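You operate a simulated robot arm through the tools that you are given. There is no shell and no other tool.

Carry out the task below with a simulated robot arm. There is one attempt and no reset: what you move stays moved.

JOB
Wipe up the spilt powder, then drop the cloth in the hamper.
Fine: use the white crumpled cloth; the light wash hamper; push it back in. Where these are worked on the way, their far stop is far enough and under half their travel is too little: light wash hamper. What is to be rubbed or washed off counts as gone when no trace of it is left.

It is judged by the outcome, as a careful person would: the job done as asked, and still so three seconds after it is handed in. It fails if anything else is knocked over, pushed out of place, dropped, spilled or broken. Flat cloth is picked up by pressing the open fingertips on it (5 to 10 N) and closing them slowly along it; thin cloth reads only 2 to 8 mm in the jaws.

ROBOT AND FRAMES
A 7-joint arm with a two-finger parallel gripper, fixed in place. Base frame: the origin is at the foot of the arm, x ahead of it, y to its left, z up. Units: cm, rad, N and s.
Its first joint turns from -2.897 to 2.897 rad. Payload 4.4 kg.
Tool frame: the origin (TCP) lies between the finger pads and is the grasp point; the fingertips stand 2.3 cm ahead of it; z points along the fingers, y is the line along which they close. Largest opening 9.4 cm; finger width 3.8, thickness 1; the body of the gripper, 5.4 by 9.6 cm, starts 3.9 cm behind the TCP.
Orientation is that of the tool frame in the base frame, as a unit quaternion [w, x, y, z]. With the fingers straight down and closing along the base's y, the tool's x points along the base's -x, its y along +y and its z along -z.

CONTROLS
- The arm moves only by the tool move_arm. Its argument "commands" is one flat list of numbers, 7 for each row, row after row: the shift along the tool's x, y, z in m, then the turn, a rotation vector about the tool's x, y, z in rad, then the gripper command, from -1 (shut) to 1 (fully open), values between in proportion. In form: [dx, dy, dz, ax, ay, az, fingers, dx, dy, dz, ax, ay, az, fingers, ...]. A call has 1 to 20 rows; each row is the pose to reach, as a shift and turn from the pose commanded when the call began, along the tool's axes at that moment. Each row takes 0.2 s and may step no farther than 5 cm and 0.15 rad from the row before; otherwise, or with a gripper value out of range, the whole call is refused. A pose out of reach is approached as far as the arm can. The call stops where the force on the tool passes 40 N (or 10 N more than at its start, if that is more) or the arm is blocked; 0.2 s more then pass. Each finger travels about 7.2 cm/s and halts on what it meets, pressing with about 25 N; the grip force reading is that of the motor and also rises with nothing between the fingers. The clock runs only during rows and for 0.2 s after the last one: add rows that repeat a pose to give the fingers time. It gives the time, the measured TCP pose, the force on the tool (base axes), the opening and the grip force at its end, in the units of the frame above (readings bear some noise), with the torque about the TCP (base axes, N m) and any sound that the robot's microphone picked up, and new pictures: "pictures" is both (left out), scene, wrist or none.
- Cameras (640 x 400 px; columns grow to the right, rows downward): "scene" is fixed at [39.4, 63.14, 143.18]; the picture's right is [0.22, -0.98, 0.00], its down [-0.87, -0.19, -0.46] and it looks along [0.45, 0.10, -0.89] (base axes); focal length 256 px, centre (320, 200). "wrist" rides on the gripper at [8.6, 1.6, -7.4] in the tool frame; the picture's right is [-0.18, 0.98, 0.00], its down [-0.58, -0.11, -0.81] and it looks along [-0.79, -0.15, 0.59] (tool axes); focal length 243 px, centre (320, 200). There is no depth. A picture from a camera that has moved, and an enlarged one, comes with that camera's place and axes in the base frame and with its lens. The place of the scene camera against the robot may be out by one fixed shift of up to 2.5 cm in any direction.
- inspect(camera, box): a new picture of the part [left, top, right, bottom] of that camera's present view, enlarged. The clock stands still meanwhile.
- close_job(): hands the job in; it is judged then, once.

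Places have to be worked out from the pictures, the camera data and where the tool is seen. Open the gripper and draw the arm clear of the work before you hand the job in, unless the task says otherwise.

The tools are called after "Emit:" as a command line: name --argument value ..., lists and objects as JSON in quotes. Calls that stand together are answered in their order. move_arm: Moves the arm, as the interface text tells. Its arguments: {"type":"object","properties":{"commands":{"type":"array"},"pictures":{"type":"string","enum":["both","scene","wrist","none"]}},"required":["commands"]} The other tools are called the same way: inspect (camera, box) takes an enlarged picture of a part of a camera's view; close_job () hands the job in.

At the start:

```text
time: 0.0
tool_pos: [51.6, 51.52, 118.02]
ee_rot: [0.001, 0.0, 1.0, 0.0]
ft_force: [-0.7, 1.1, -0.3]
moment: [0.0, 0.01, 0.01]
grip_width: 9.39
finger_force: 0.2
```

scene: 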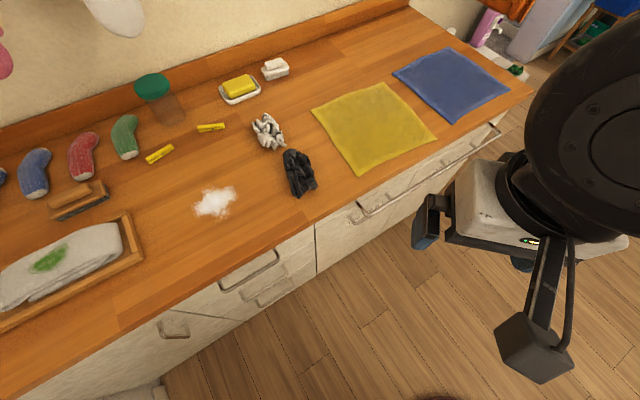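
wrist: 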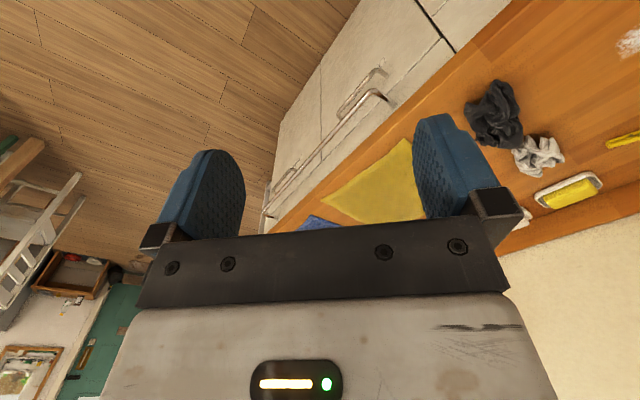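

I'll start by looking at the scene in closer detail to identify the cloth, powder, and hampers.

Emit:
inspect --camera "scene" --box '[120, 180, 360, 330]'

Emit:
inspect --camera "scene" --box '[180, 60, 360, 220]'

Emit:
inspect --camera "scene" --box '[300, 80, 540, 280]'

Emit:
inspect --camera "scene" --box '[0, 60, 200, 330]'

Emit:
inspect --camera "wrist" --box '[220, 0, 540, 240]'

```text
2.67 times, centred on (240, 255) of scene
camera zoom: at [39.4, 63.14, 143.18], right [0.22, -0.98, 0.0], down [-0.87, -0.19, -0.46], along [0.45, 0.1, -0.89], focal length 684 px, centre (533, 53)
```

zoom: 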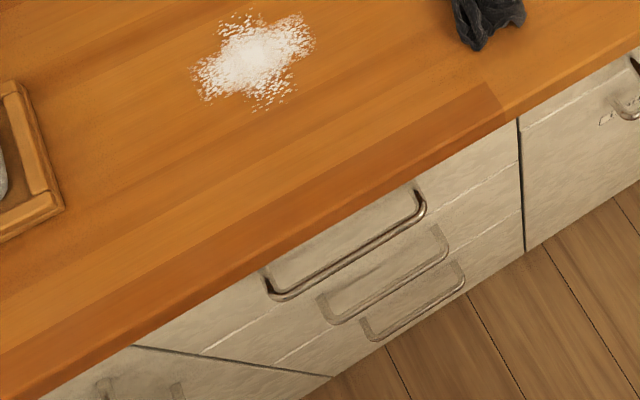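

```text
2.50 times, centred on (270, 140) of scene
camera zoom: at [39.4, 63.14, 143.18], right [0.22, -0.98, 0.0], down [-0.87, -0.19, -0.46], along [0.45, 0.1, -0.89], focal length 641 px, centre (445, 350)
```

zoom: 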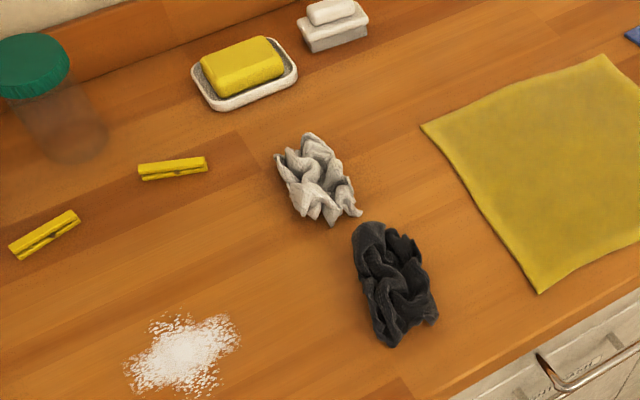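

```text
2.00 times, centred on (420, 180) of scene
camera zoom: at [39.4, 63.14, 143.18], right [0.22, -0.98, 0.0], down [-0.87, -0.19, -0.46], along [0.45, 0.1, -0.89], focal length 513 px, centre (120, 240)
```

zoom: 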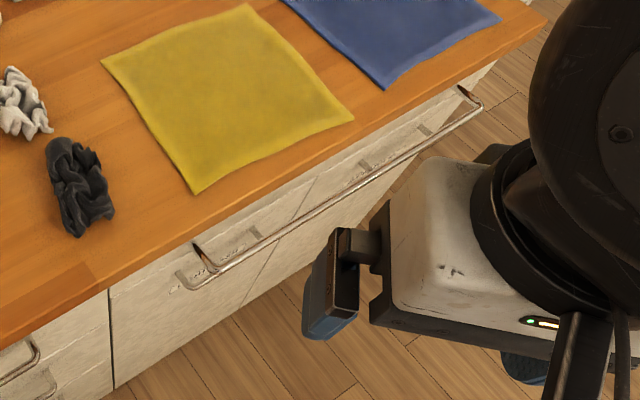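

```text
1.48 times, centred on (100, 195) of scene
camera zoom: at [39.4, 63.14, 143.18], right [0.22, -0.98, 0.0], down [-0.87, -0.19, -0.46], along [0.45, 0.1, -0.89], focal length 380 px, centre (646, 207)
```

zoom: 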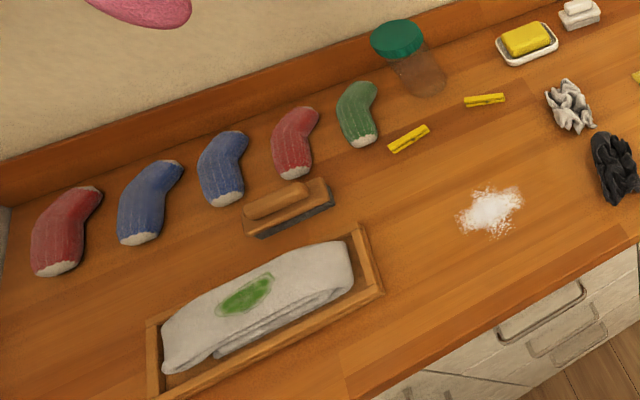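

```text
1.67 times, centred on (380, 120) of wrist
camera zoom: at [42.99, 53.06, 125.51], right [0.18, 0.98, 0.0], down [0.58, -0.11, 0.81], along [0.79, -0.15, -0.59], focal length 404 px, centre (220, 333)
```

zoom: 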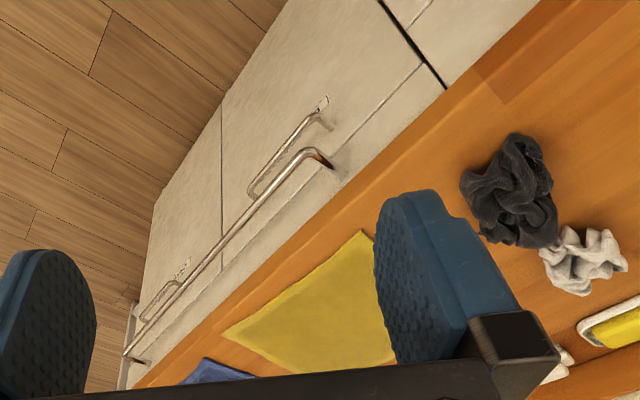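

The counter runs diagonally ahead-left of the arm, at roughly z≈93 by triangulation; the white crumpled cloth, the powder and the cabinet fronts are visible. I turn the wrist 45° to face the counter squarely for a better look and a cleaner triangulation.

Emit:
move_arm --commands '[0, 0, 0, 0, 0, -0.13, 1, 0, 0, 0, 0, 0, -0.26, 1, 0, 0, 0, 0, 0, -0.39, 1, 0, 0, 0, 0, 0, -0.52, 1, 0, 0, 0, 0, 0, -0.65, 1, 0, 0, 0, 0, 0, -0.785, 1]' --pictures "both"

```text
time: 1.4
tool_pos: [51.64, 51.5, 118.06]
ee_rot: [0.0, -0.384, 0.923, 0.0]
ft_force: [-0.1, 0.2, 0.0]
moment: [-0.03, -0.01, -0.03]
grip_width: 9.42
finger_force: 0.2
camera wrist: at [44.39, 46.43, 125.56], right [-0.57, 0.82, 0.0], down [0.49, 0.34, 0.81], along [0.66, 0.46, -0.59], focal length 243 px, centre (320, 200)
```

scene: 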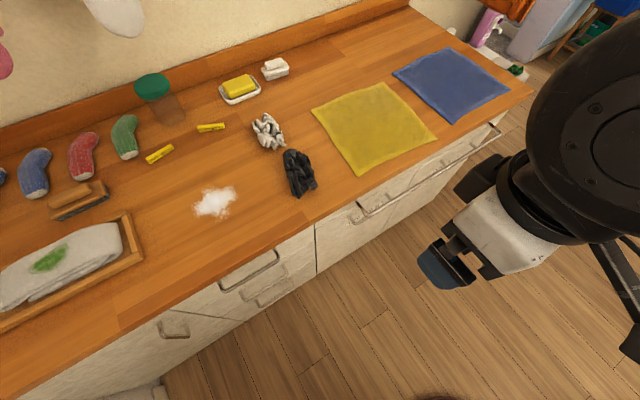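
wrist: 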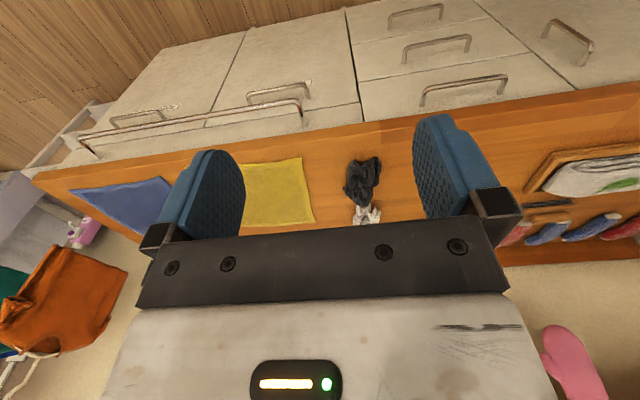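

The fronts are now visible from the wrist camera: a rail with two fronts below it, a 3-drawer stack, and another front. I zoom in to read any labels on them.

Emit:
inspect --camera "wrist" --box '[60, 60, 360, 180]'

Emit:
inspect --camera "wrist" --box '[340, 0, 640, 130]'

Emit:
inspect --camera "scene" --box '[330, 150, 450, 260]'

Emit:
inspect --camera "scene" --box '[140, 290, 260, 390]'

```text
2.13 times, centred on (210, 120) of wrist
camera zoom: at [44.39, 46.43, 125.56], right [-0.57, 0.82, 0.0], down [0.49, 0.34, 0.81], along [0.66, 0.46, -0.59], focal length 518 px, centre (555, 371)
```

zoom: 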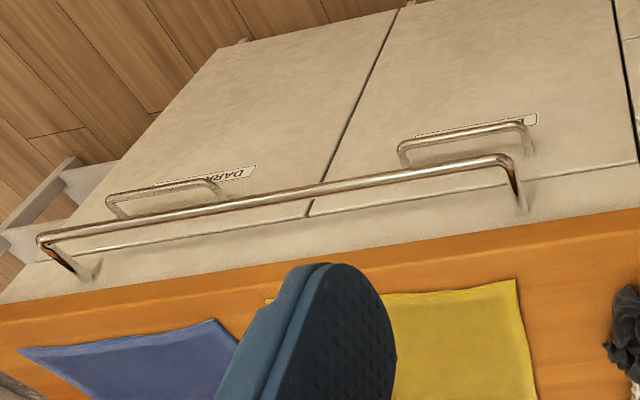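

```text
2.13 times, centred on (490, 65) of wrist
camera zoom: at [44.39, 46.43, 125.56], right [-0.57, 0.82, 0.0], down [0.49, 0.34, 0.81], along [0.66, 0.46, -0.59], focal length 518 px, centre (-43, 488)
```

zoom: 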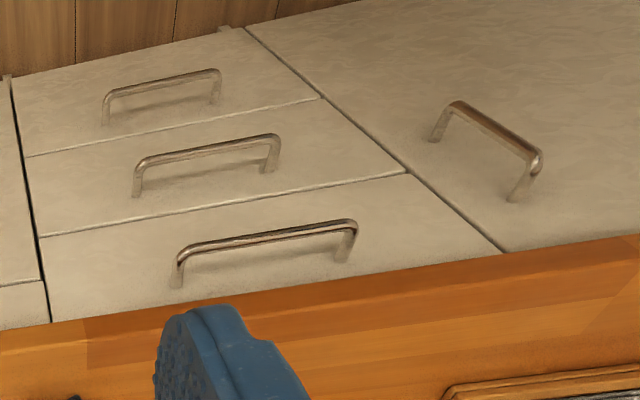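

```text
3.64 times, centred on (390, 205) of scene
camera zoom: at [39.4, 63.14, 143.18], right [0.22, -0.98, 0.0], down [-0.87, -0.19, -0.46], along [0.45, 0.1, -0.89], focal length 932 px, centre (66, 182)
```

zoom: 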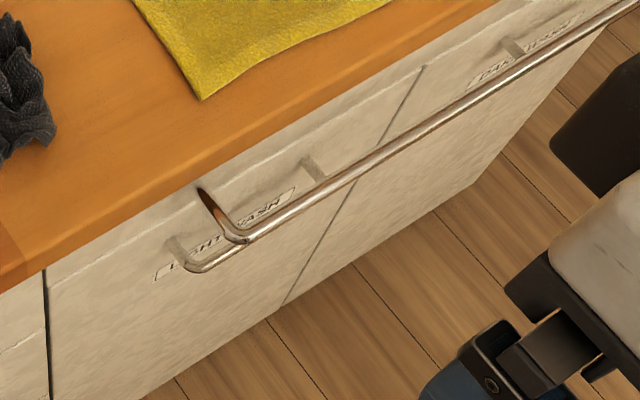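

```text
4.00 times, centred on (200, 340) of scene
camera zoom: at [39.4, 63.14, 143.18], right [0.22, -0.98, 0.0], down [-0.87, -0.19, -0.46], along [0.45, 0.1, -0.89], focal length 1026 px, centre (800, -360)
```

zoom: 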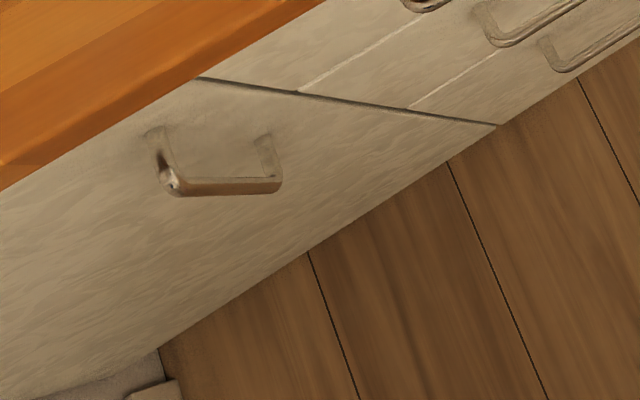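

The label on the front next to the drawer stack reads "LIGHT WASH" and the far-right one "DARK…". My estimate puts the white cloth near (78, 84, 94), so I'll move over the counter at this height to test reach and view it from a second point.

Emit:
move_arm --commands '[-0.03, 0, 0, 0, 0, 0, 1, -0.06, 0, 0, 0, 0, 0, 1, -0.09, 0, 0, 0, 0, 0, 1, -0.12, 0, 0, 0, 0, 0, 1, -0.15, 0, 0, 0, 0, 0, 1, -0.18, 0, 0, 0, 0, 0, 1, -0.21, 0, 0, 0, 0, 0, 1, -0.24, 0, 0, 0, 0, 0, 1]' --pictures "both"

```text
time: 3.2
tool_pos: [68.56, 68.37, 117.97]
ee_rot: [0.001, -0.383, 0.924, 0.001]
ft_force: [0.4, 0.5, 0.2]
moment: [-0.01, -0.01, -0.01]
grip_width: 9.4
finger_force: 0.0
camera wrist: at [61.35, 63.47, 125.59], right [-0.57, 0.82, 0.0], down [0.49, 0.33, 0.81], along [0.67, 0.46, -0.59], focal length 243 px, centre (320, 200)
```

scene: 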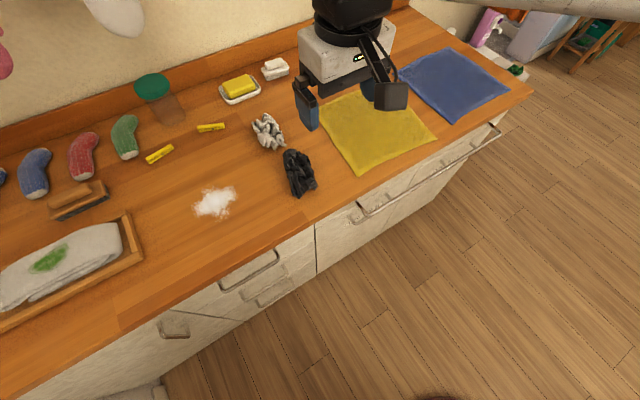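
wrist: 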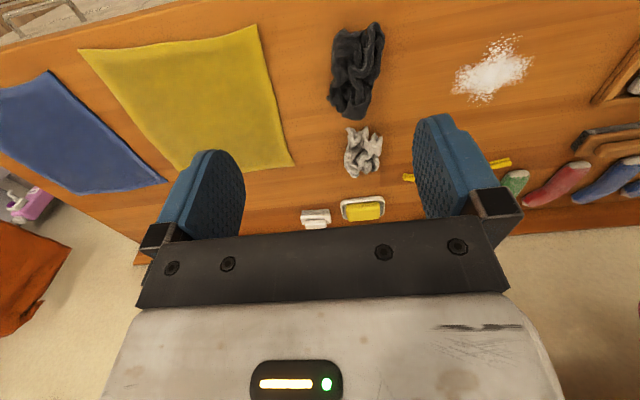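

Reach of 97 cm at this height is fine; triangulating from the two wrist views puts the black cloth near (72.6, 77.5, 90) and the white cloth near (84, 90, 89). I go on outward, slightly lower, to test how far the arm gets.

Emit:
move_arm --commands '[-0.03, 0.01, 0.01, 0, 0, 0, 1, -0.06, 0.02, 0.02, 0, 0, 0, 1, -0.09, 0.03, 0.03, 0, 0, 0, 1, -0.12, 0.03, 0.04, 0, 0, 0, 1, -0.15, 0.03, 0.05, 0, 0, 0, 1, -0.15, 0.03, 0.05, 0, 0, 0, 1]' --pictures "both"

```text
time: 4.6
tool_pos: [77.13, 81.29, 112.95]
ee_rot: [0.0, -0.383, 0.924, 0.0]
ft_force: [0.5, 0.7, 0.2]
moment: [-0.03, 0.02, 0.01]
grip_width: 9.39
finger_force: 0.2
camera wrist: at [69.86, 76.24, 120.47], right [-0.57, 0.82, 0.0], down [0.49, 0.33, 0.81], along [0.67, 0.46, -0.59], focal length 243 px, centre (320, 200)
```

scene: 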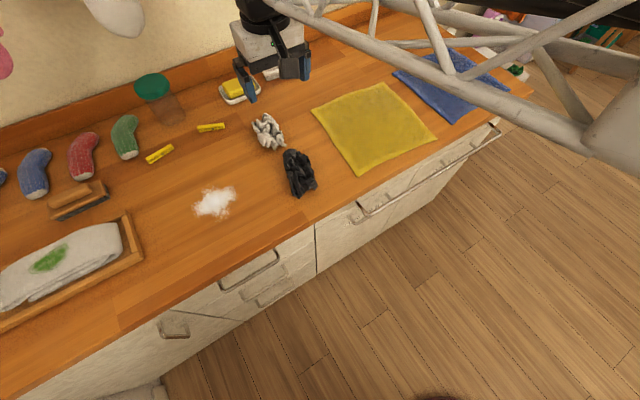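
wrist: 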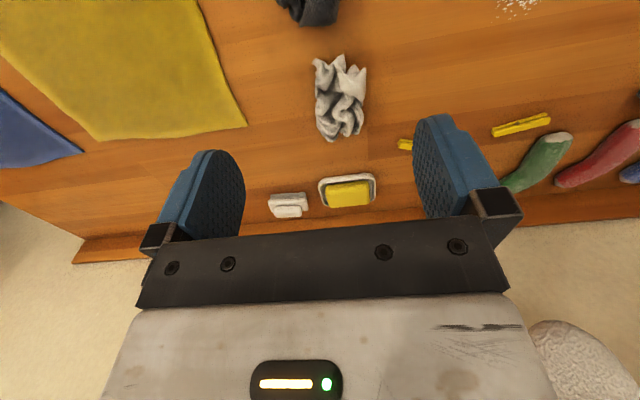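

The arm reaches 112 cm easily, and the white cloth triangulates to about (83.4, 88.8, 90.7) with the counter near z≈89; powder near (61, 95). I'll open the light-wash hamper first with the empty gripper (handle about u=92.5 cm along the diagonal, z≈71), so I retract and pitch the tool to horizontal facing the fronts.

Emit:
move_arm --commands '[0.042, -0.014, 0, 0, -0.131, 0, 1, 0.084, -0.028, 0, 0, -0.262, 0, 1, 0.126, -0.042, 0, 0, -0.393, 0, 1, 0.168, -0.056, 0, 0, -0.524, 0, 1, 0.21, -0.07, 0, 0, -0.655, 0, 1, 0.252, -0.084, 0, 0, -0.786, 0, 1, 0.294, -0.098, 0, 0, -0.917, 0, 1, 0.336, -0.112, 0, 0, -1.048, 0, 1, 0.378, -0.126, 0, 0, -1.179, 0, 1, 0.42, -0.14, 0, 0, -1.31, 0, 1, 0.462, -0.154, 0, 0, -1.441, 0, 1, 0.5, -0.167, 0, 0, -1.571, 0, 1]' --pictures "both"

```text
time: 7.4
tool_pos: [56.01, 35.49, 89.71]
ee_rot: [0.514, -0.291, 0.767, 0.249]
ft_force: [0.4, 0.1, 0.3]
moment: [-0.02, 0.04, -0.03]
grip_width: 9.41
finger_force: 0.1
stopped in row 12: the arm was blocked; the commanded pose is now the measured one
camera wrist: at [47.64, 29.96, 84.4], right [-0.64, 0.73, 0.25], down [-0.27, -0.52, 0.81], along [0.73, 0.45, 0.52], focal length 243 px, centre (320, 200)
```

scene: 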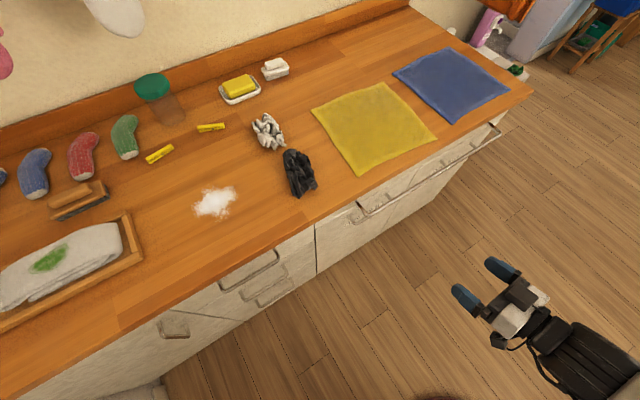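
wrist: 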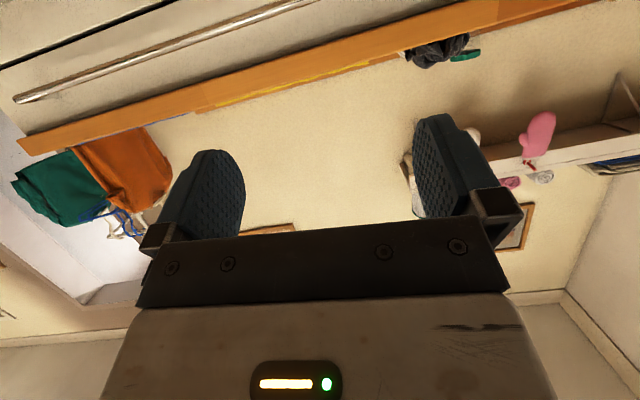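

The arm ran into a joint limit while pitching that close in; it stopped with the tool pitched about 20° below horizontal at u≈64.7, z≈89.7, which is still fine for the handle (clear of the rail). I now roll the wrist ~85° so the fingers close vertically.

Emit:
move_arm --commands '[0, 0, 0, 0, 0, 0.1356, 1, 0, 0, 0, 0, 0, 0.2713, 1, 0, 0, 0, 0, 0, 0.4069, 1, 0, 0, 0, 0, 0, 0.5425, 1, 0, 0, 0, 0, 0, 0.6782, 1, 0, 0, 0, 0, 0, 0.8138, 1, 0, 0, 0, 0, 0, 0.9495, 1, 0, 0, 0, 0, 0, 1.0851, 1, 0, 0, 0, 0, 0, 1.2207, 1, 0, 0, 0, 0, 0, 1.3564, 1, 0, 0, 0, 0, 0, 1.492, 1]' --pictures "both"

```text
time: 9.8
tool_pos: [56.2, 35.42, 89.69]
ee_rot: [0.208, 0.308, 0.762, 0.531]
ft_force: [0.6, 0.4, 0.5]
moment: [-0.01, 0.02, -0.01]
grip_width: 9.41
finger_force: 0.1
camera wrist: at [45.57, 36.85, 93.93], right [0.38, 0.11, 0.92], down [-0.12, -0.98, 0.17], along [0.92, -0.18, -0.35], focal length 243 px, centre (320, 200)
```

scene: 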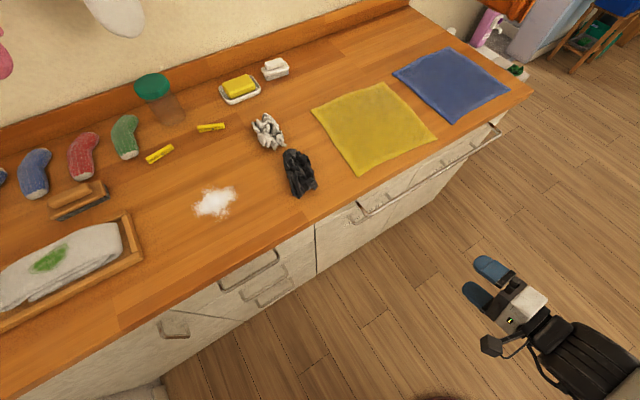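
wrist: 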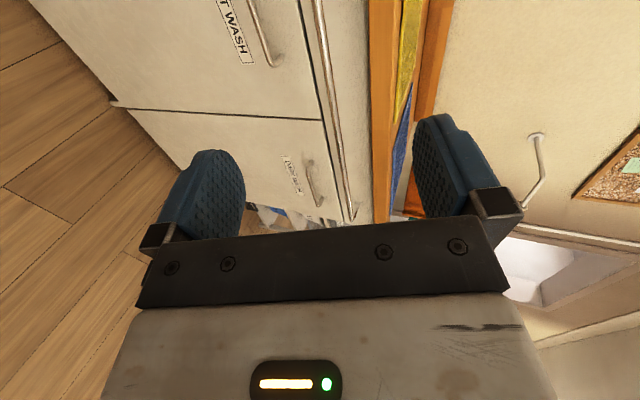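

Fingers now close vertically; the light-wash handle triangulates to a bar at u≈92, z≈71, spanning v≈-6 to -21 cm, with the rail above at z≈80. I move to a pre-grasp about 12 cm in front of it with the jaws partly open.

Emit:
move_arm --commands '[0.0008, -0.0128, 0.033, 0, 0, 0, 0.8, 0.0015, -0.0255, 0.066, 0, 0, 0, 0.6, 0.0023, -0.0383, 0.099, 0, 0, 0, 0.4, 0.003, -0.051, 0.132, 0, 0, 0, 0.28, 0.0038, -0.0638, 0.165, 0, 0, 0, 0.28, 0.0046, -0.0765, 0.1985, 0, 0, 0, 0.28]' --pictures "both"

```text
time: 11.2
tool_pos: [66.68, 47.59, 75.6]
ee_rot: [0.208, 0.307, 0.761, 0.532]
ft_force: [0.3, -0.1, 1.0]
moment: [-0.03, 0.02, 0.02]
grip_width: 6.01
finger_force: 0.0
camera wrist: at [56.06, 48.83, 79.83], right [0.38, 0.11, 0.92], down [-0.12, -0.98, 0.17], along [0.92, -0.18, -0.35], focal length 243 px, centre (320, 200)
```

scene: 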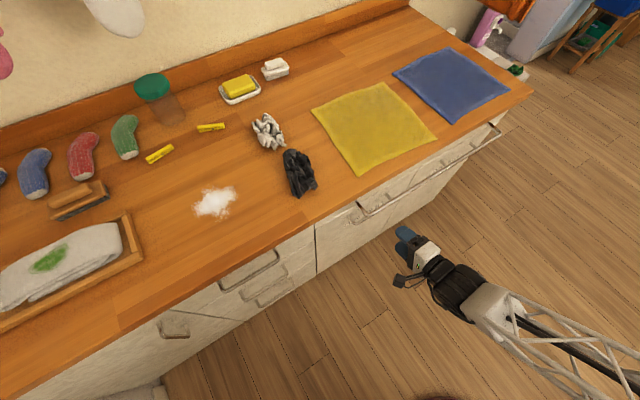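
wrist: 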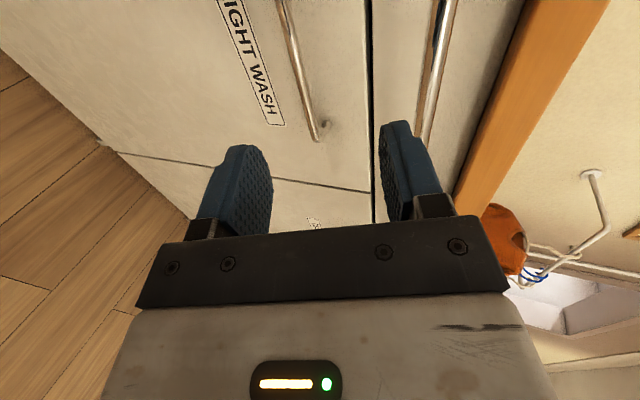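

The closer view puts the bar lower and deeper than I thought: about u≈94.5, z≈68, roughly 2.5 cm below the jaw plane and 15 cm ahead. I shift down along the tool and advance 8 cm, then check again.

Emit:
move_arm --commands '[0, -0.0125, 0.01, 0, 0, 0, 0.28, 0, -0.025, 0.02, 0, 0, 0, 0.28, 0, -0.025, 0.05, 0, 0, 0, 0.28, 0, -0.025, 0.08, 0, 0, 0, 0.28, 0, -0.025, 0.08, 0, 0, 0, 0.28]' --pictures "both"

```text
time: 12.4
tool_pos: [71.34, 52.46, 70.46]
ee_rot: [0.207, 0.307, 0.761, 0.532]
ft_force: [-0.2, 0.1, -0.2]
moment: [0.0, -0.02, -0.02]
grip_width: 6.05
finger_force: 0.0
camera wrist: at [60.68, 53.7, 74.75], right [0.38, 0.11, 0.92], down [-0.12, -0.98, 0.17], along [0.92, -0.18, -0.35], focal length 243 px, centre (320, 200)
```

scene: 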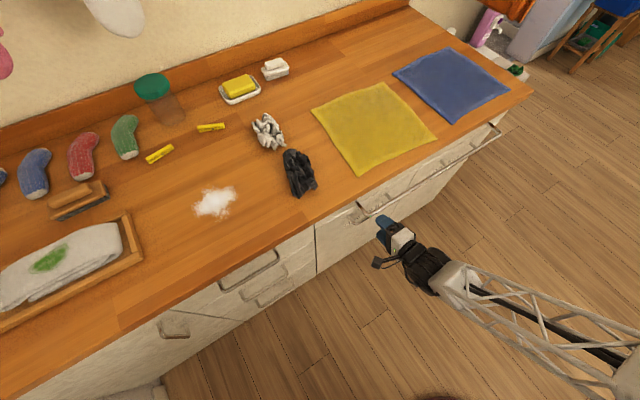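
wrist: 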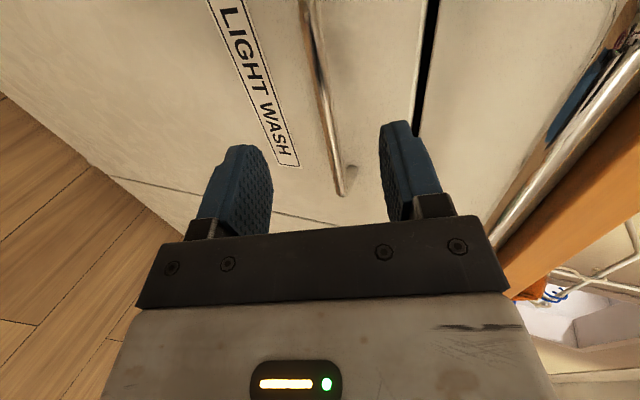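

The bar now shows at u≈92, z≈69.4, about 4.5 cm ahead and 0.5 cm above the jaw plane. I advance so the bar lies between the pads.

Emit:
move_arm --commands '[0, 0.003, 0.015, 0, 0, 0, 0.28, 0, 0.005, 0.03, 0, 0, 0, 0.28, 0, 0.005, 0.044, 0, 0, 0, 0.28, 0, 0.005, 0.044, 0, 0, 0, 0.28]' --pictures "wrist"

```text
time: 13.4
tool_pos: [74.19, 55.51, 69.52]
ee_rot: [0.208, 0.307, 0.761, 0.532]
ft_force: [0.4, 0.1, -0.3]
moment: [0.0, -0.01, 0.01]
grip_width: 5.98
finger_force: 0.0
camera wrist: at [63.62, 56.85, 73.72], right [0.38, 0.11, 0.92], down [-0.12, -0.98, 0.17], along [0.92, -0.18, -0.35], focal length 243 px, centre (320, 200)
```

wrist: 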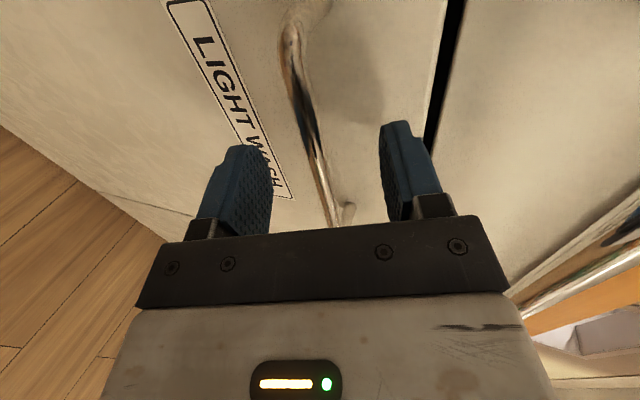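

The bar lies between the pads right at the TCP (u≈92, z≈69.5). I close the fingers on it.

Emit:
move_arm --commands '[0, 0, 0, 0, 0, 0, 0.0, 0, 0, 0, 0, 0, 0, -0.3, 0, 0, 0, 0, 0, 0, -0.6, 0, 0, 0, 0, 0, 0, -1, 0, 0, 0, 0, 0, 0, -1, 0, 0, 0, 0, 0, 0, -1]' --pictures "wrist"

```text
time: 14.8
tool_pos: [74.19, 55.59, 69.36]
ee_rot: [0.208, 0.308, 0.762, 0.531]
ft_force: [0.5, -3.9, -20.8]
moment: [-0.6, 0.01, 0.08]
grip_width: 1.1
finger_force: 45.2
camera wrist: at [63.55, 56.8, 73.58], right [0.38, 0.12, 0.92], down [-0.12, -0.98, 0.17], along [0.92, -0.18, -0.35], focal length 243 px, centre (320, 200)
```

wrist: 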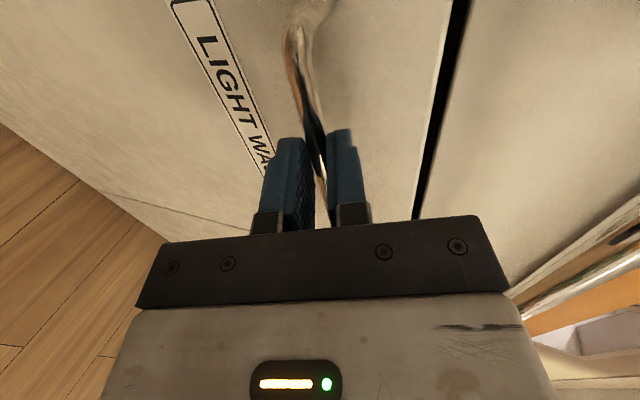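

The jaws hold the bar (1.1 cm, 45 N). I relieve the small vertical preload and pull 2 cm straight out toward the robot to learn how the hamper moves.

Emit:
move_arm --commands '[0, -0.0015, 0.0006, 0, 0, 0, -1, 0.0001, -0.0033, -0.0041, 0, 0, 0, -1, 0.0003, -0.005, -0.0088, 0, 0, 0, -1, 0.0004, -0.0068, -0.0135, 0, 0, 0, -1, 0.0005, -0.0085, -0.0182, 0, 0, 0, -1]' --pictures "both"

```text
time: 15.2
tool_pos: [74.22, 55.35, 69.37]
ee_rot: [0.208, 0.308, 0.761, 0.531]
ft_force: [-10.8, -5.8, 7.4]
moment: [-0.16, -0.19, 0.13]
grip_width: 1.1
finger_force: 45.0
stopped in row 2: the force on the tool passed its limit at 44 N (the readings are from after the stop); the commanded pose is now the measured one
camera wrist: at [63.54, 56.79, 73.55], right [0.38, 0.11, 0.92], down [-0.12, -0.98, 0.17], along [0.92, -0.18, -0.35], focal length 243 px, centre (320, 200)
```

scene: 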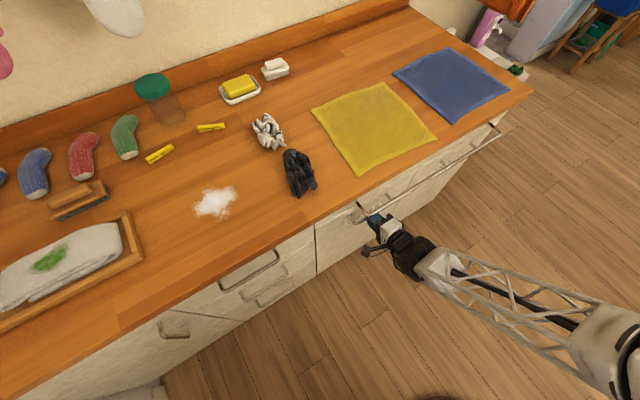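
wrist: 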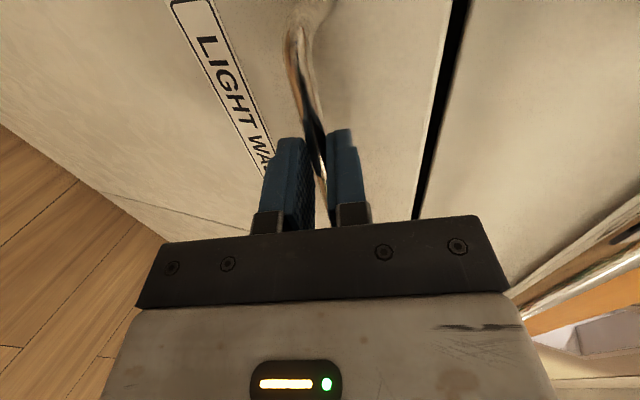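

The pull tripped the 40 N limit almost at once, likely breakaway plus preload; nothing has moved visibly. I pull again much more slowly (1 mm per row) to read the direction and size of the resistance.

Emit:
move_arm --commands '[0, -0.0003, -0.0009, 0, 0, 0, -1, 0.0001, -0.0007, -0.0019, 0, 0, 0, -1, 0.0001, -0.001, -0.0028, 0, 0, 0, -1, 0.0001, -0.0014, -0.0037, 0, 0, 0, -1, 0.0001, -0.0017, -0.0047, 0, 0, 0, -1, 0.0002, -0.0021, -0.0056, 0, 0, 0, -1, 0.0002, -0.0025, -0.0066, 0, 0, 0, -1, 0.0002, -0.0028, -0.0075, 0, 0, 0, -1]' --pictures "wrist"

```text
time: 17.0
tool_pos: [73.54, 54.87, 69.42]
ee_rot: [0.208, 0.307, 0.762, 0.531]
ft_force: [-6.8, 11.0, -0.1]
moment: [-0.03, -0.05, 0.52]
grip_width: 1.07
finger_force: 45.0
camera wrist: at [62.96, 56.2, 73.55], right [0.38, 0.11, 0.92], down [-0.12, -0.98, 0.17], along [0.92, -0.18, -0.35], focal length 243 px, centre (320, 200)
```

wrist: 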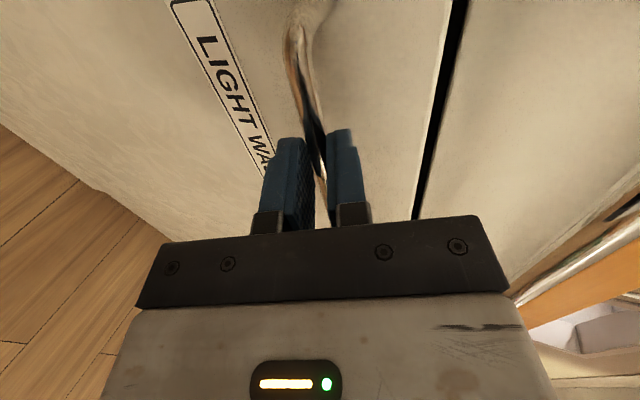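

The hamper is moving (0.8 cm so far) with almost no vertical force. I keep pulling at a slightly higher rate with a small sideways relief.

Emit:
move_arm --commands '[0.001, -0.0005, -0.0014, 0, 0, 0, -1, 0.001, -0.0012, -0.0033, 0, 0, 0, -1, 0.001, -0.0021, -0.0056, 0, 0, 0, -1, 0.001, -0.0031, -0.0084, 0, 0, 0, -1, 0.001, -0.0042, -0.0112, 0, 0, 0, -1, 0.001, -0.0052, -0.014, 0, 0, 0, -1, 0.001, -0.0063, -0.0169, 0, 0, 0, -1, 0.001, -0.0073, -0.0197, 0, 0, 0, -1, 0.001, -0.0084, -0.0225, 0, 0, 0, -1, 0.001, -0.0094, -0.0253, 0, 0, 0, -1, 0.001, -0.0105, -0.0281, 0, 0, 0, -1]' --pictures "both"

```text
time: 19.4
tool_pos: [71.49, 52.8, 69.27]
ee_rot: [0.207, 0.306, 0.762, 0.532]
ft_force: [-2.9, 2.9, 13.1]
moment: [0.18, -0.11, 0.82]
grip_width: 1.09
finger_force: 44.9
camera wrist: at [60.85, 54.08, 73.55], right [0.38, 0.11, 0.92], down [-0.12, -0.98, 0.17], along [0.92, -0.18, -0.35], focal length 243 px, centre (320, 200)
```

scene: 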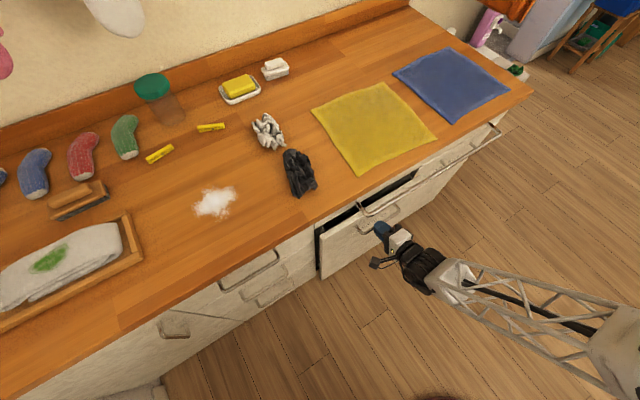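
wrist: 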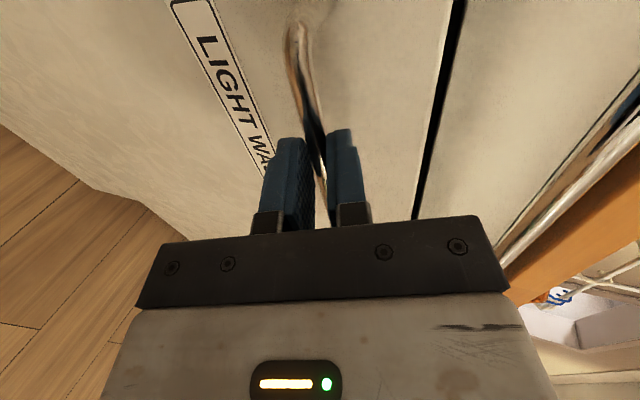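

The hamper is open about 4 cm; I look closely to see whether it tilts or slides.

Emit:
inspect --camera "scene" --box '[290, 150, 450, 290]'

```text
2.86 times, centred on (370, 220) of scene
camera zoom: at [39.4, 63.14, 143.18], right [0.22, -0.98, 0.0], down [-0.87, -0.19, -0.46], along [0.45, 0.1, -0.89], focal length 733 px, centre (177, 143)
```

zoom: 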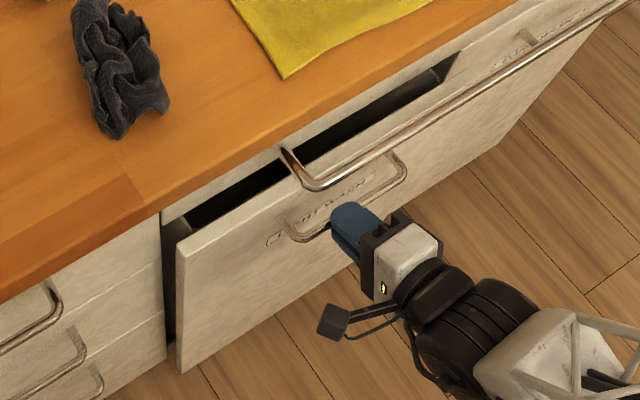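

The front stays vertical: it slides out like a drawer. I continue pulling at 2.5 cm/s, letting the tool pitch down slowly so the wrist stays inside its range as it comes closer.

Emit:
move_arm --commands '[0.0001, 0.0, -0.002, 0.0, 0, 0, -1, 0.0002, -0.0009, -0.0065, 0.01, 0, 0, -1, 0.0003, -0.0026, -0.0112, 0.03, 0, 0, -1, 0.0004, -0.0044, -0.0159, 0.05, 0, 0, -1, 0.0005, -0.0061, -0.0206, 0.07, 0, 0, -1, 0.0007, -0.0079, -0.0252, 0.09, 0, 0, -1, 0.0008, -0.0096, -0.0299, 0.11, 0, 0, -1, 0.0009, -0.0114, -0.0346, 0.13, 0, 0, -1, 0.001, -0.0131, -0.0393, 0.15, 0, 0, -1, 0.0012, -0.0149, -0.044, 0.17, 0, 0, -1, 0.0013, -0.0166, -0.0487, 0.19, 0, 0, -1]' --pictures "both"

```text
time: 21.6
tool_pos: [68.46, 49.88, 69.62]
ee_rot: [0.183, 0.323, 0.801, 0.47]
ft_force: [2.0, -0.8, 0.6]
moment: [0.46, 0.42, -0.76]
grip_width: 1.08
finger_force: 45.1
stopped in row 10: the force on the tool passed its limit at 41 N (the readings are from after the stop); the commanded pose is now the measured one
camera wrist: at [58.33, 51.62, 74.8], right [0.47, 0.22, 0.85], down [-0.1, -0.95, 0.29], along [0.88, -0.22, -0.43], focal length 243 px, centre (320, 200)
```

scene: 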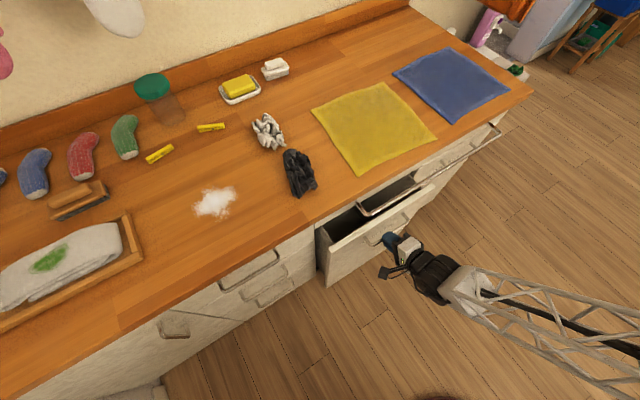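
wrist: 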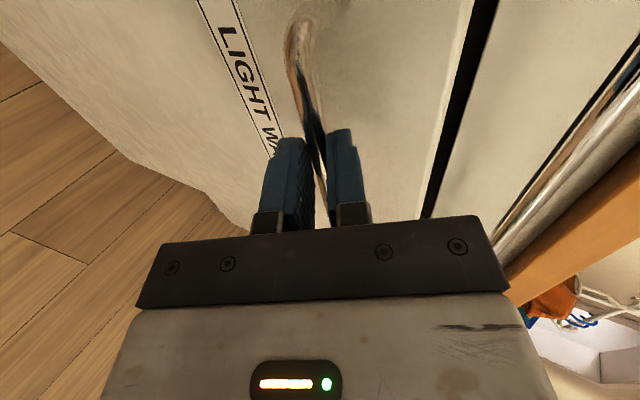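

About 8 cm open, and the stop came from the turning, not the hamper. I keep pulling straight without turning.

Emit:
move_arm --commands '[0.0, -0.0007, -0.0013, 0, 0, 0, -1, 0.0001, -0.0022, -0.0039, 0, 0, 0, -1, 0.0002, -0.0041, -0.0074, 0, 0, 0, -1, 0.0003, -0.0061, -0.0109, 0, 0, 0, -1, 0.0004, -0.0081, -0.0144, 0, 0, 0, -1, 0.0005, -0.0101, -0.0179, 0, 0, 0, -1, 0.0006, -0.012, -0.0213, 0, 0, 0, -1, 0.0007, -0.014, -0.0248, 0, 0, 0, -1, 0.0008, -0.016, -0.0283, 0, 0, 0, -1, 0.0009, -0.0179, -0.0318, 0, 0, 0, -1, 0.001, -0.0199, -0.0353, 0, 0, 0, -1, 0.0011, -0.0219, -0.0388, 0, 0, 0, -1, 0.0012, -0.0238, -0.0422, 0, 0, 0, -1, 0.0013, -0.0258, -0.0457, 0, 0, 0, -1]' --pictures "scene"

```text
time: 24.6
tool_pos: [64.75, 46.18, 69.59]
ee_rot: [0.184, 0.321, 0.801, 0.47]
ft_force: [1.0, -0.4, 15.4]
moment: [1.01, 0.6, -0.15]
grip_width: 1.09
finger_force: 43.9
```

scene: 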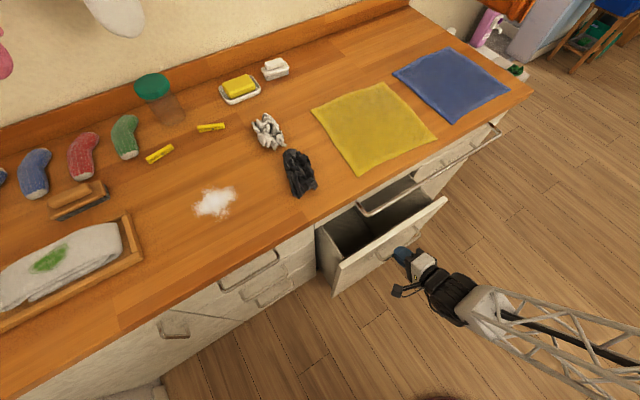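

13 cm open and moving freely with only a small vertical load. I continue another ~7 cm with a slight upward relief.

Emit:
move_arm --commands '[0.0001, -0.0006, -0.0031, 0, 0, 0, -1, 0.0002, -0.0031, -0.0074, 0, 0, 0, -1, 0.0004, -0.0055, -0.0118, 0, 0, 0, -1, 0.0005, -0.008, -0.0161, 0, 0, 0, -1, 0.0006, -0.0104, -0.0205, 0, 0, 0, -1, 0.0008, -0.0129, -0.0248, 0, 0, 0, -1, 0.0009, -0.0154, -0.0292, 0, 0, 0, -1, 0.001, -0.0178, -0.0335, 0, 0, 0, -1, 0.0011, -0.0203, -0.0379, 0, 0, 0, -1, 0.0013, -0.0227, -0.0423, 0, 0, 0, -1, 0.0014, -0.0252, -0.0466, 0, 0, 0, -1, 0.0015, -0.0276, -0.051, 0, 0, 0, -1, 0.0017, -0.0301, -0.0553, 0, 0, 0, -1, 0.0018, -0.0325, -0.0597, 0, 0, 0, -1]' --pictures "scene"

```text
time: 27.6
tool_pos: [59.99, 41.39, 69.62]
ee_rot: [0.182, 0.323, 0.801, 0.47]
ft_force: [2.2, -0.4, -2.7]
moment: [0.3, 0.35, -0.54]
grip_width: 1.08
finger_force: 45.1
stopped in row 14: the force on the tool passed its limit at 40 N (the readings are from after the stop); the commanded pose is now the measured one
```

scene: 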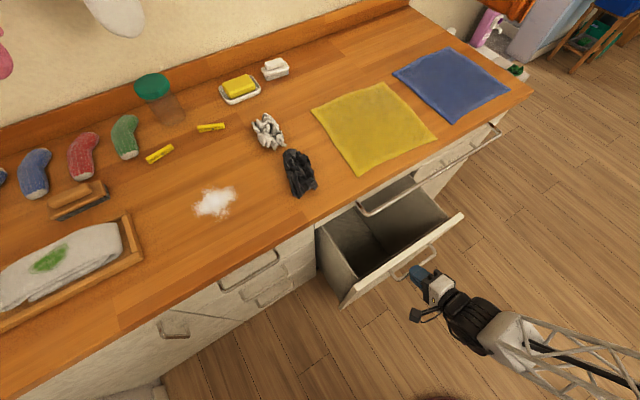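

20 cm open; the force limit tripped, which may be the end stop. I test with a slow further pull.

Emit:
move_arm --commands '[0.0, -0.0005, -0.0009, 0, 0, 0, -1, 0.0, -0.001, -0.0017, 0, 0, 0, -1, 0.0001, -0.0015, -0.0026, 0, 0, 0, -1, 0.0001, -0.002, -0.0035, 0, 0, 0, -1, 0.0002, -0.0029, -0.0052, 0, 0, 0, -1, 0.0002, -0.0039, -0.007, 0, 0, 0, -1, 0.0003, -0.0049, -0.0087, 0, 0, 0, -1]' --pictures "scene"

```text
time: 29.2
tool_pos: [59.23, 40.79, 69.64]
ee_rot: [0.184, 0.323, 0.801, 0.47]
ft_force: [-4.2, 4.8, 1.8]
moment: [0.78, 0.8, 0.23]
grip_width: 1.09
finger_force: 44.8
```

scene: 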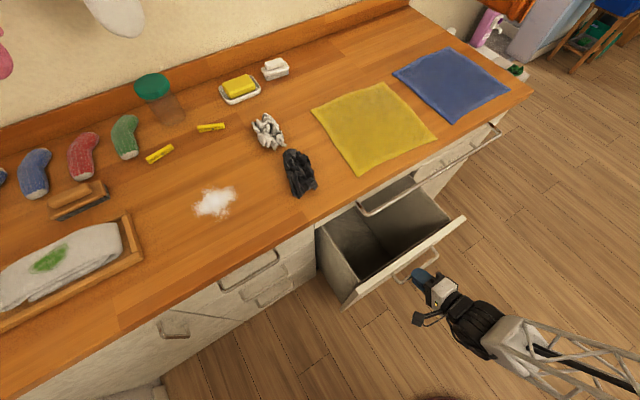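

It still moves freely, so that wasn't the stop. I continue pulling.

Emit:
move_arm --commands '[0.0, -0.001, -0.0017, 0, 0, 0, -1, 0.0001, -0.0025, -0.0043, 0, 0, 0, -1, 0.0002, -0.0044, -0.0078, 0, 0, 0, -1, 0.0003, -0.0064, -0.0113, 0, 0, 0, -1, 0.0004, -0.0084, -0.0148, 0, 0, 0, -1, 0.0005, -0.0103, -0.0183, 0, 0, 0, -1, 0.0006, -0.0123, -0.0218, 0, 0, 0, -1, 0.0007, -0.0143, -0.0253, 0, 0, 0, -1, 0.0008, -0.0162, -0.0287, 0, 0, 0, -1, 0.0009, -0.0182, -0.0322, 0, 0, 0, -1, 0.001, -0.0201, -0.0357, 0, 0, 0, -1, 0.0011, -0.0221, -0.0392, 0, 0, 0, -1, 0.0012, -0.0241, -0.0427, 0, 0, 0, -1, 0.0013, -0.026, -0.0461, 0, 0, 0, -1]' --pictures "both"

```text
time: 31.1
tool_pos: [57.1, 38.71, 69.64]
ee_rot: [0.183, 0.324, 0.801, 0.47]
ft_force: [7.4, -6.2, -4.4]
moment: [0.07, 0.11, -0.74]
grip_width: 1.07
finger_force: 44.4
stopped in row 9: the force on the tool passed its limit at 41 N (the readings are from after the stop); the commanded pose is now the measured one
camera wrist: at [47.12, 40.43, 74.84], right [0.47, 0.22, 0.85], down [-0.1, -0.95, 0.3], along [0.87, -0.22, -0.43], focal length 243 px, centre (320, 200)
```

scene: 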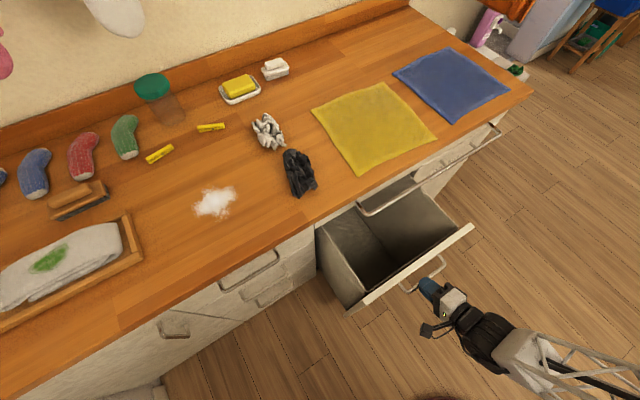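
wrist: 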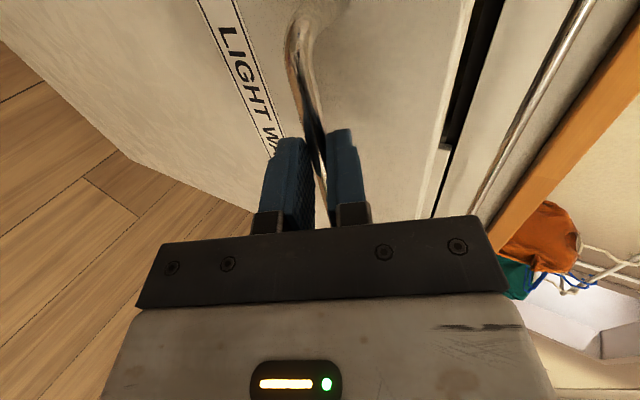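

24 cm open now. I test again slowly whether this is the end stop.

Emit:
move_arm --commands '[0.0, -0.0005, -0.0009, 0, 0, 0, -1, 0.0, -0.001, -0.0017, 0, 0, 0, -1, 0.0001, -0.0015, -0.0026, 0, 0, 0, -1, 0.0001, -0.002, -0.0035, 0, 0, 0, -1, 0.0002, -0.0029, -0.0052, 0, 0, 0, -1, 0.0002, -0.0039, -0.007, 0, 0, 0, -1, 0.0003, -0.0049, -0.0087, 0, 0, 0, -1, 0.0004, -0.0059, -0.0105, 0, 0, 0, -1]' --pictures "scene"

```text
time: 32.9
tool_pos: [56.44, 37.75, 69.61]
ee_rot: [0.182, 0.323, 0.801, 0.47]
ft_force: [6.0, -4.5, -7.1]
moment: [0.04, 0.23, -0.85]
grip_width: 1.07
finger_force: 44.7
```

scene: 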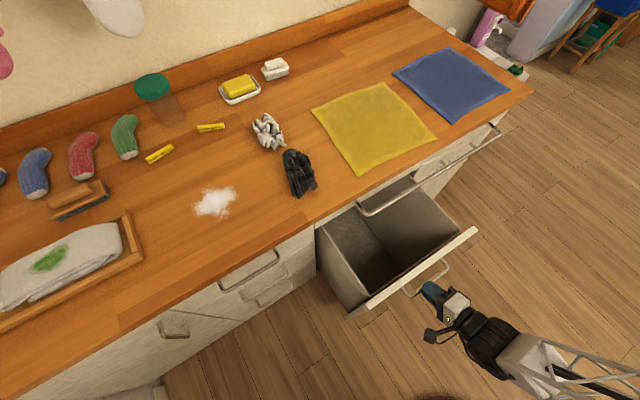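

Still sliding freely. I continue pulling slowly.

Emit:
move_arm --commands '[-0.0003, -0.0008, -0.0016, 0, 0, 0, -1, -0.0004, -0.0023, -0.0042, 0, 0, 0, -1, -0.0004, -0.0037, -0.0068, 0, 0, 0, -1, -0.0004, -0.0052, -0.0094, 0, 0, 0, -1, -0.0003, -0.0067, -0.0121, 0, 0, 0, -1, -0.0003, -0.0082, -0.0147, 0, 0, 0, -1, -0.0002, -0.0096, -0.0173, 0, 0, 0, -1, -0.0001, -0.0111, -0.0199, 0, 0, 0, -1, 0, -0.0126, -0.0225, 0, 0, 0, -1, 0, -0.0141, -0.0251, 0, 0, 0, -1, 0.0001, -0.0155, -0.0277, 0, 0, 0, -1, 0.0002, -0.017, -0.0304, 0, 0, 0, -1, 0.0003, -0.0185, -0.033, 0, 0, 0, -1, 0.0003, -0.0199, -0.0356, 0, 0, 0, -1]' --pictures "scene"

```text
time: 34.7
tool_pos: [54.82, 36.15, 69.51]
ee_rot: [0.182, 0.323, 0.801, 0.469]
ft_force: [-8.4, 7.0, 3.8]
moment: [0.9, 0.77, -0.07]
grip_width: 1.08
finger_force: 45.1
stopped in row 9: the force on the tool passed its limit at 42 N (the readings are from after the stop); the commanded pose is now the measured one
```

scene: 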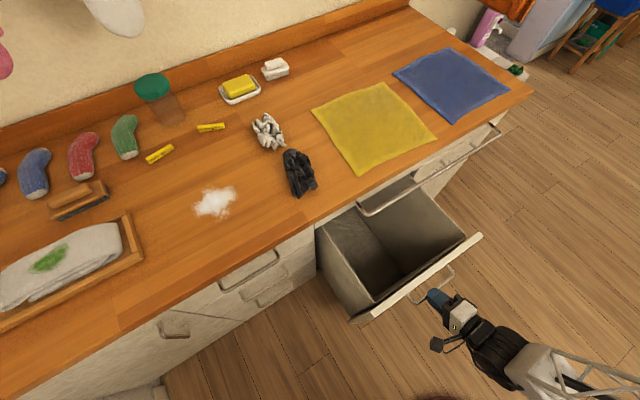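

27 cm open. Another slow check for the end stop.

Emit:
move_arm --commands '[0.0, -0.0005, -0.0009, 0, 0, 0, -1, 0.0, -0.001, -0.0017, 0, 0, 0, -1, 0.0001, -0.0015, -0.0026, 0, 0, 0, -1, 0.0001, -0.002, -0.0035, 0, 0, 0, -1, 0.0001, -0.0025, -0.0044, 0, 0, 0, -1, 0.0002, -0.0029, -0.0052, 0, 0, 0, -1, 0.0002, -0.0034, -0.0061, 0, 0, 0, -1, 0.0002, -0.0039, -0.007, 0, 0, 0, -1, 0.0003, -0.0049, -0.0087, 0, 0, 0, -1, 0.0003, -0.0059, -0.0105, 0, 0, 0, -1]' --pictures "scene"

```text
time: 36.9
tool_pos: [53.96, 35.35, 69.71]
ee_rot: [0.183, 0.323, 0.802, 0.468]
ft_force: [-2.9, 3.7, 0.0]
moment: [0.29, 0.28, -1.02]
grip_width: 1.09
finger_force: 45.2
```

scene: 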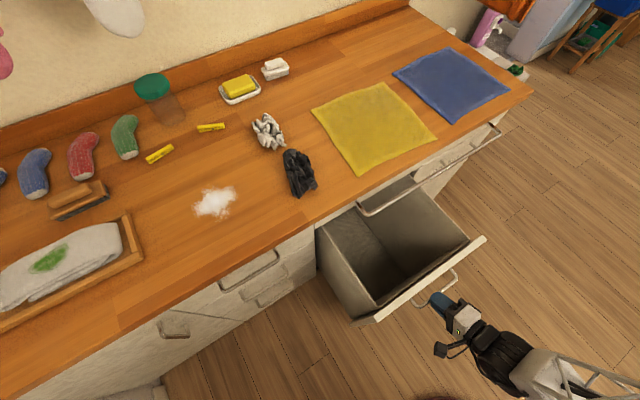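

28.5 cm out and still no stop. I pull a few cm more for a good margin over half travel.

Emit:
move_arm --commands '[0.0, -0.0007, -0.0013, 0, 0, 0, -1, 0.0001, -0.0017, -0.003, 0, 0, 0, -1, 0.0001, -0.0027, -0.0048, 0, 0, 0, -1, 0.0002, -0.0037, -0.0065, 0, 0, 0, -1, 0.0003, -0.0047, -0.0083, 0, 0, 0, -1, 0.0003, -0.0056, -0.01, 0, 0, 0, -1, 0.0004, -0.0066, -0.0118, 0, 0, 0, -1, 0.0004, -0.0076, -0.0135, 0, 0, 0, -1, 0.0005, -0.0086, -0.0152, 0, 0, 0, -1, 0.0005, -0.0096, -0.017, 0, 0, 0, -1, 0.0006, -0.0106, -0.0187, 0, 0, 0, -1, 0.0006, -0.0115, -0.0205, 0, 0, 0, -1, 0.0007, -0.0125, -0.0222, 0, 0, 0, -1, 0.0007, -0.0135, -0.024, 0, 0, 0, -1, 0.0008, -0.0145, -0.0257, 0, 0, 0, -1, 0.0008, -0.0155, -0.0274, 0, 0, 0, -1, 0.0009, -0.0165, -0.0292, 0, 0, 0, -1, 0.0009, -0.0174, -0.0309, 0, 0, 0, -1, 0.001, -0.0184, -0.0327, 0, 0, 0, -1, 0.001, -0.0194, -0.0344, 0, 0, 0, -1]' --pictures "both"

```text
time: 41.1
tool_pos: [51.31, 32.56, 69.62]
ee_rot: [0.182, 0.323, 0.801, 0.469]
ft_force: [-9.4, 10.2, 8.2]
moment: [0.78, 0.57, -0.72]
grip_width: 1.12
finger_force: 45.3
camera wrist: at [41.11, 34.37, 74.82], right [0.47, 0.22, 0.85], down [-0.1, -0.95, 0.3], along [0.88, -0.22, -0.43], focal length 243 px, centre (320, 200)
```

scene: 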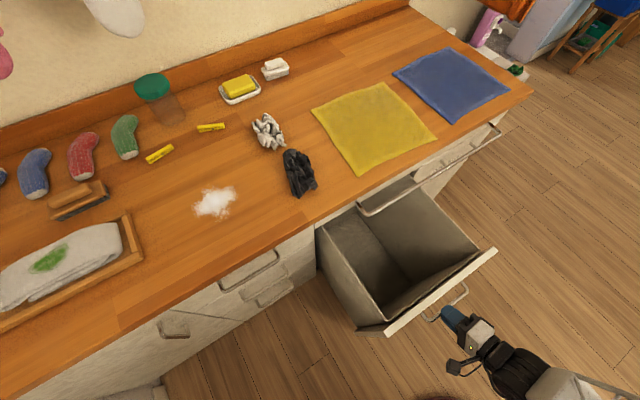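
wrist: 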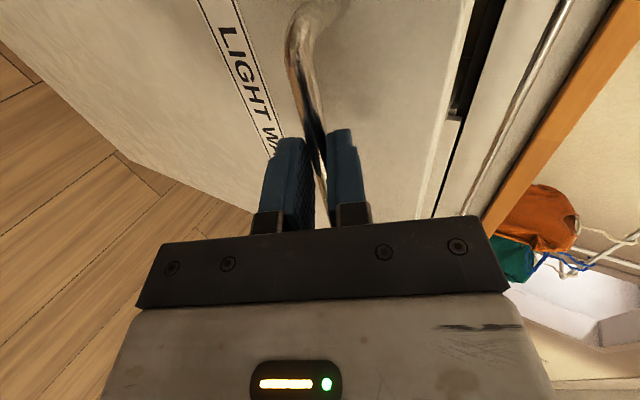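

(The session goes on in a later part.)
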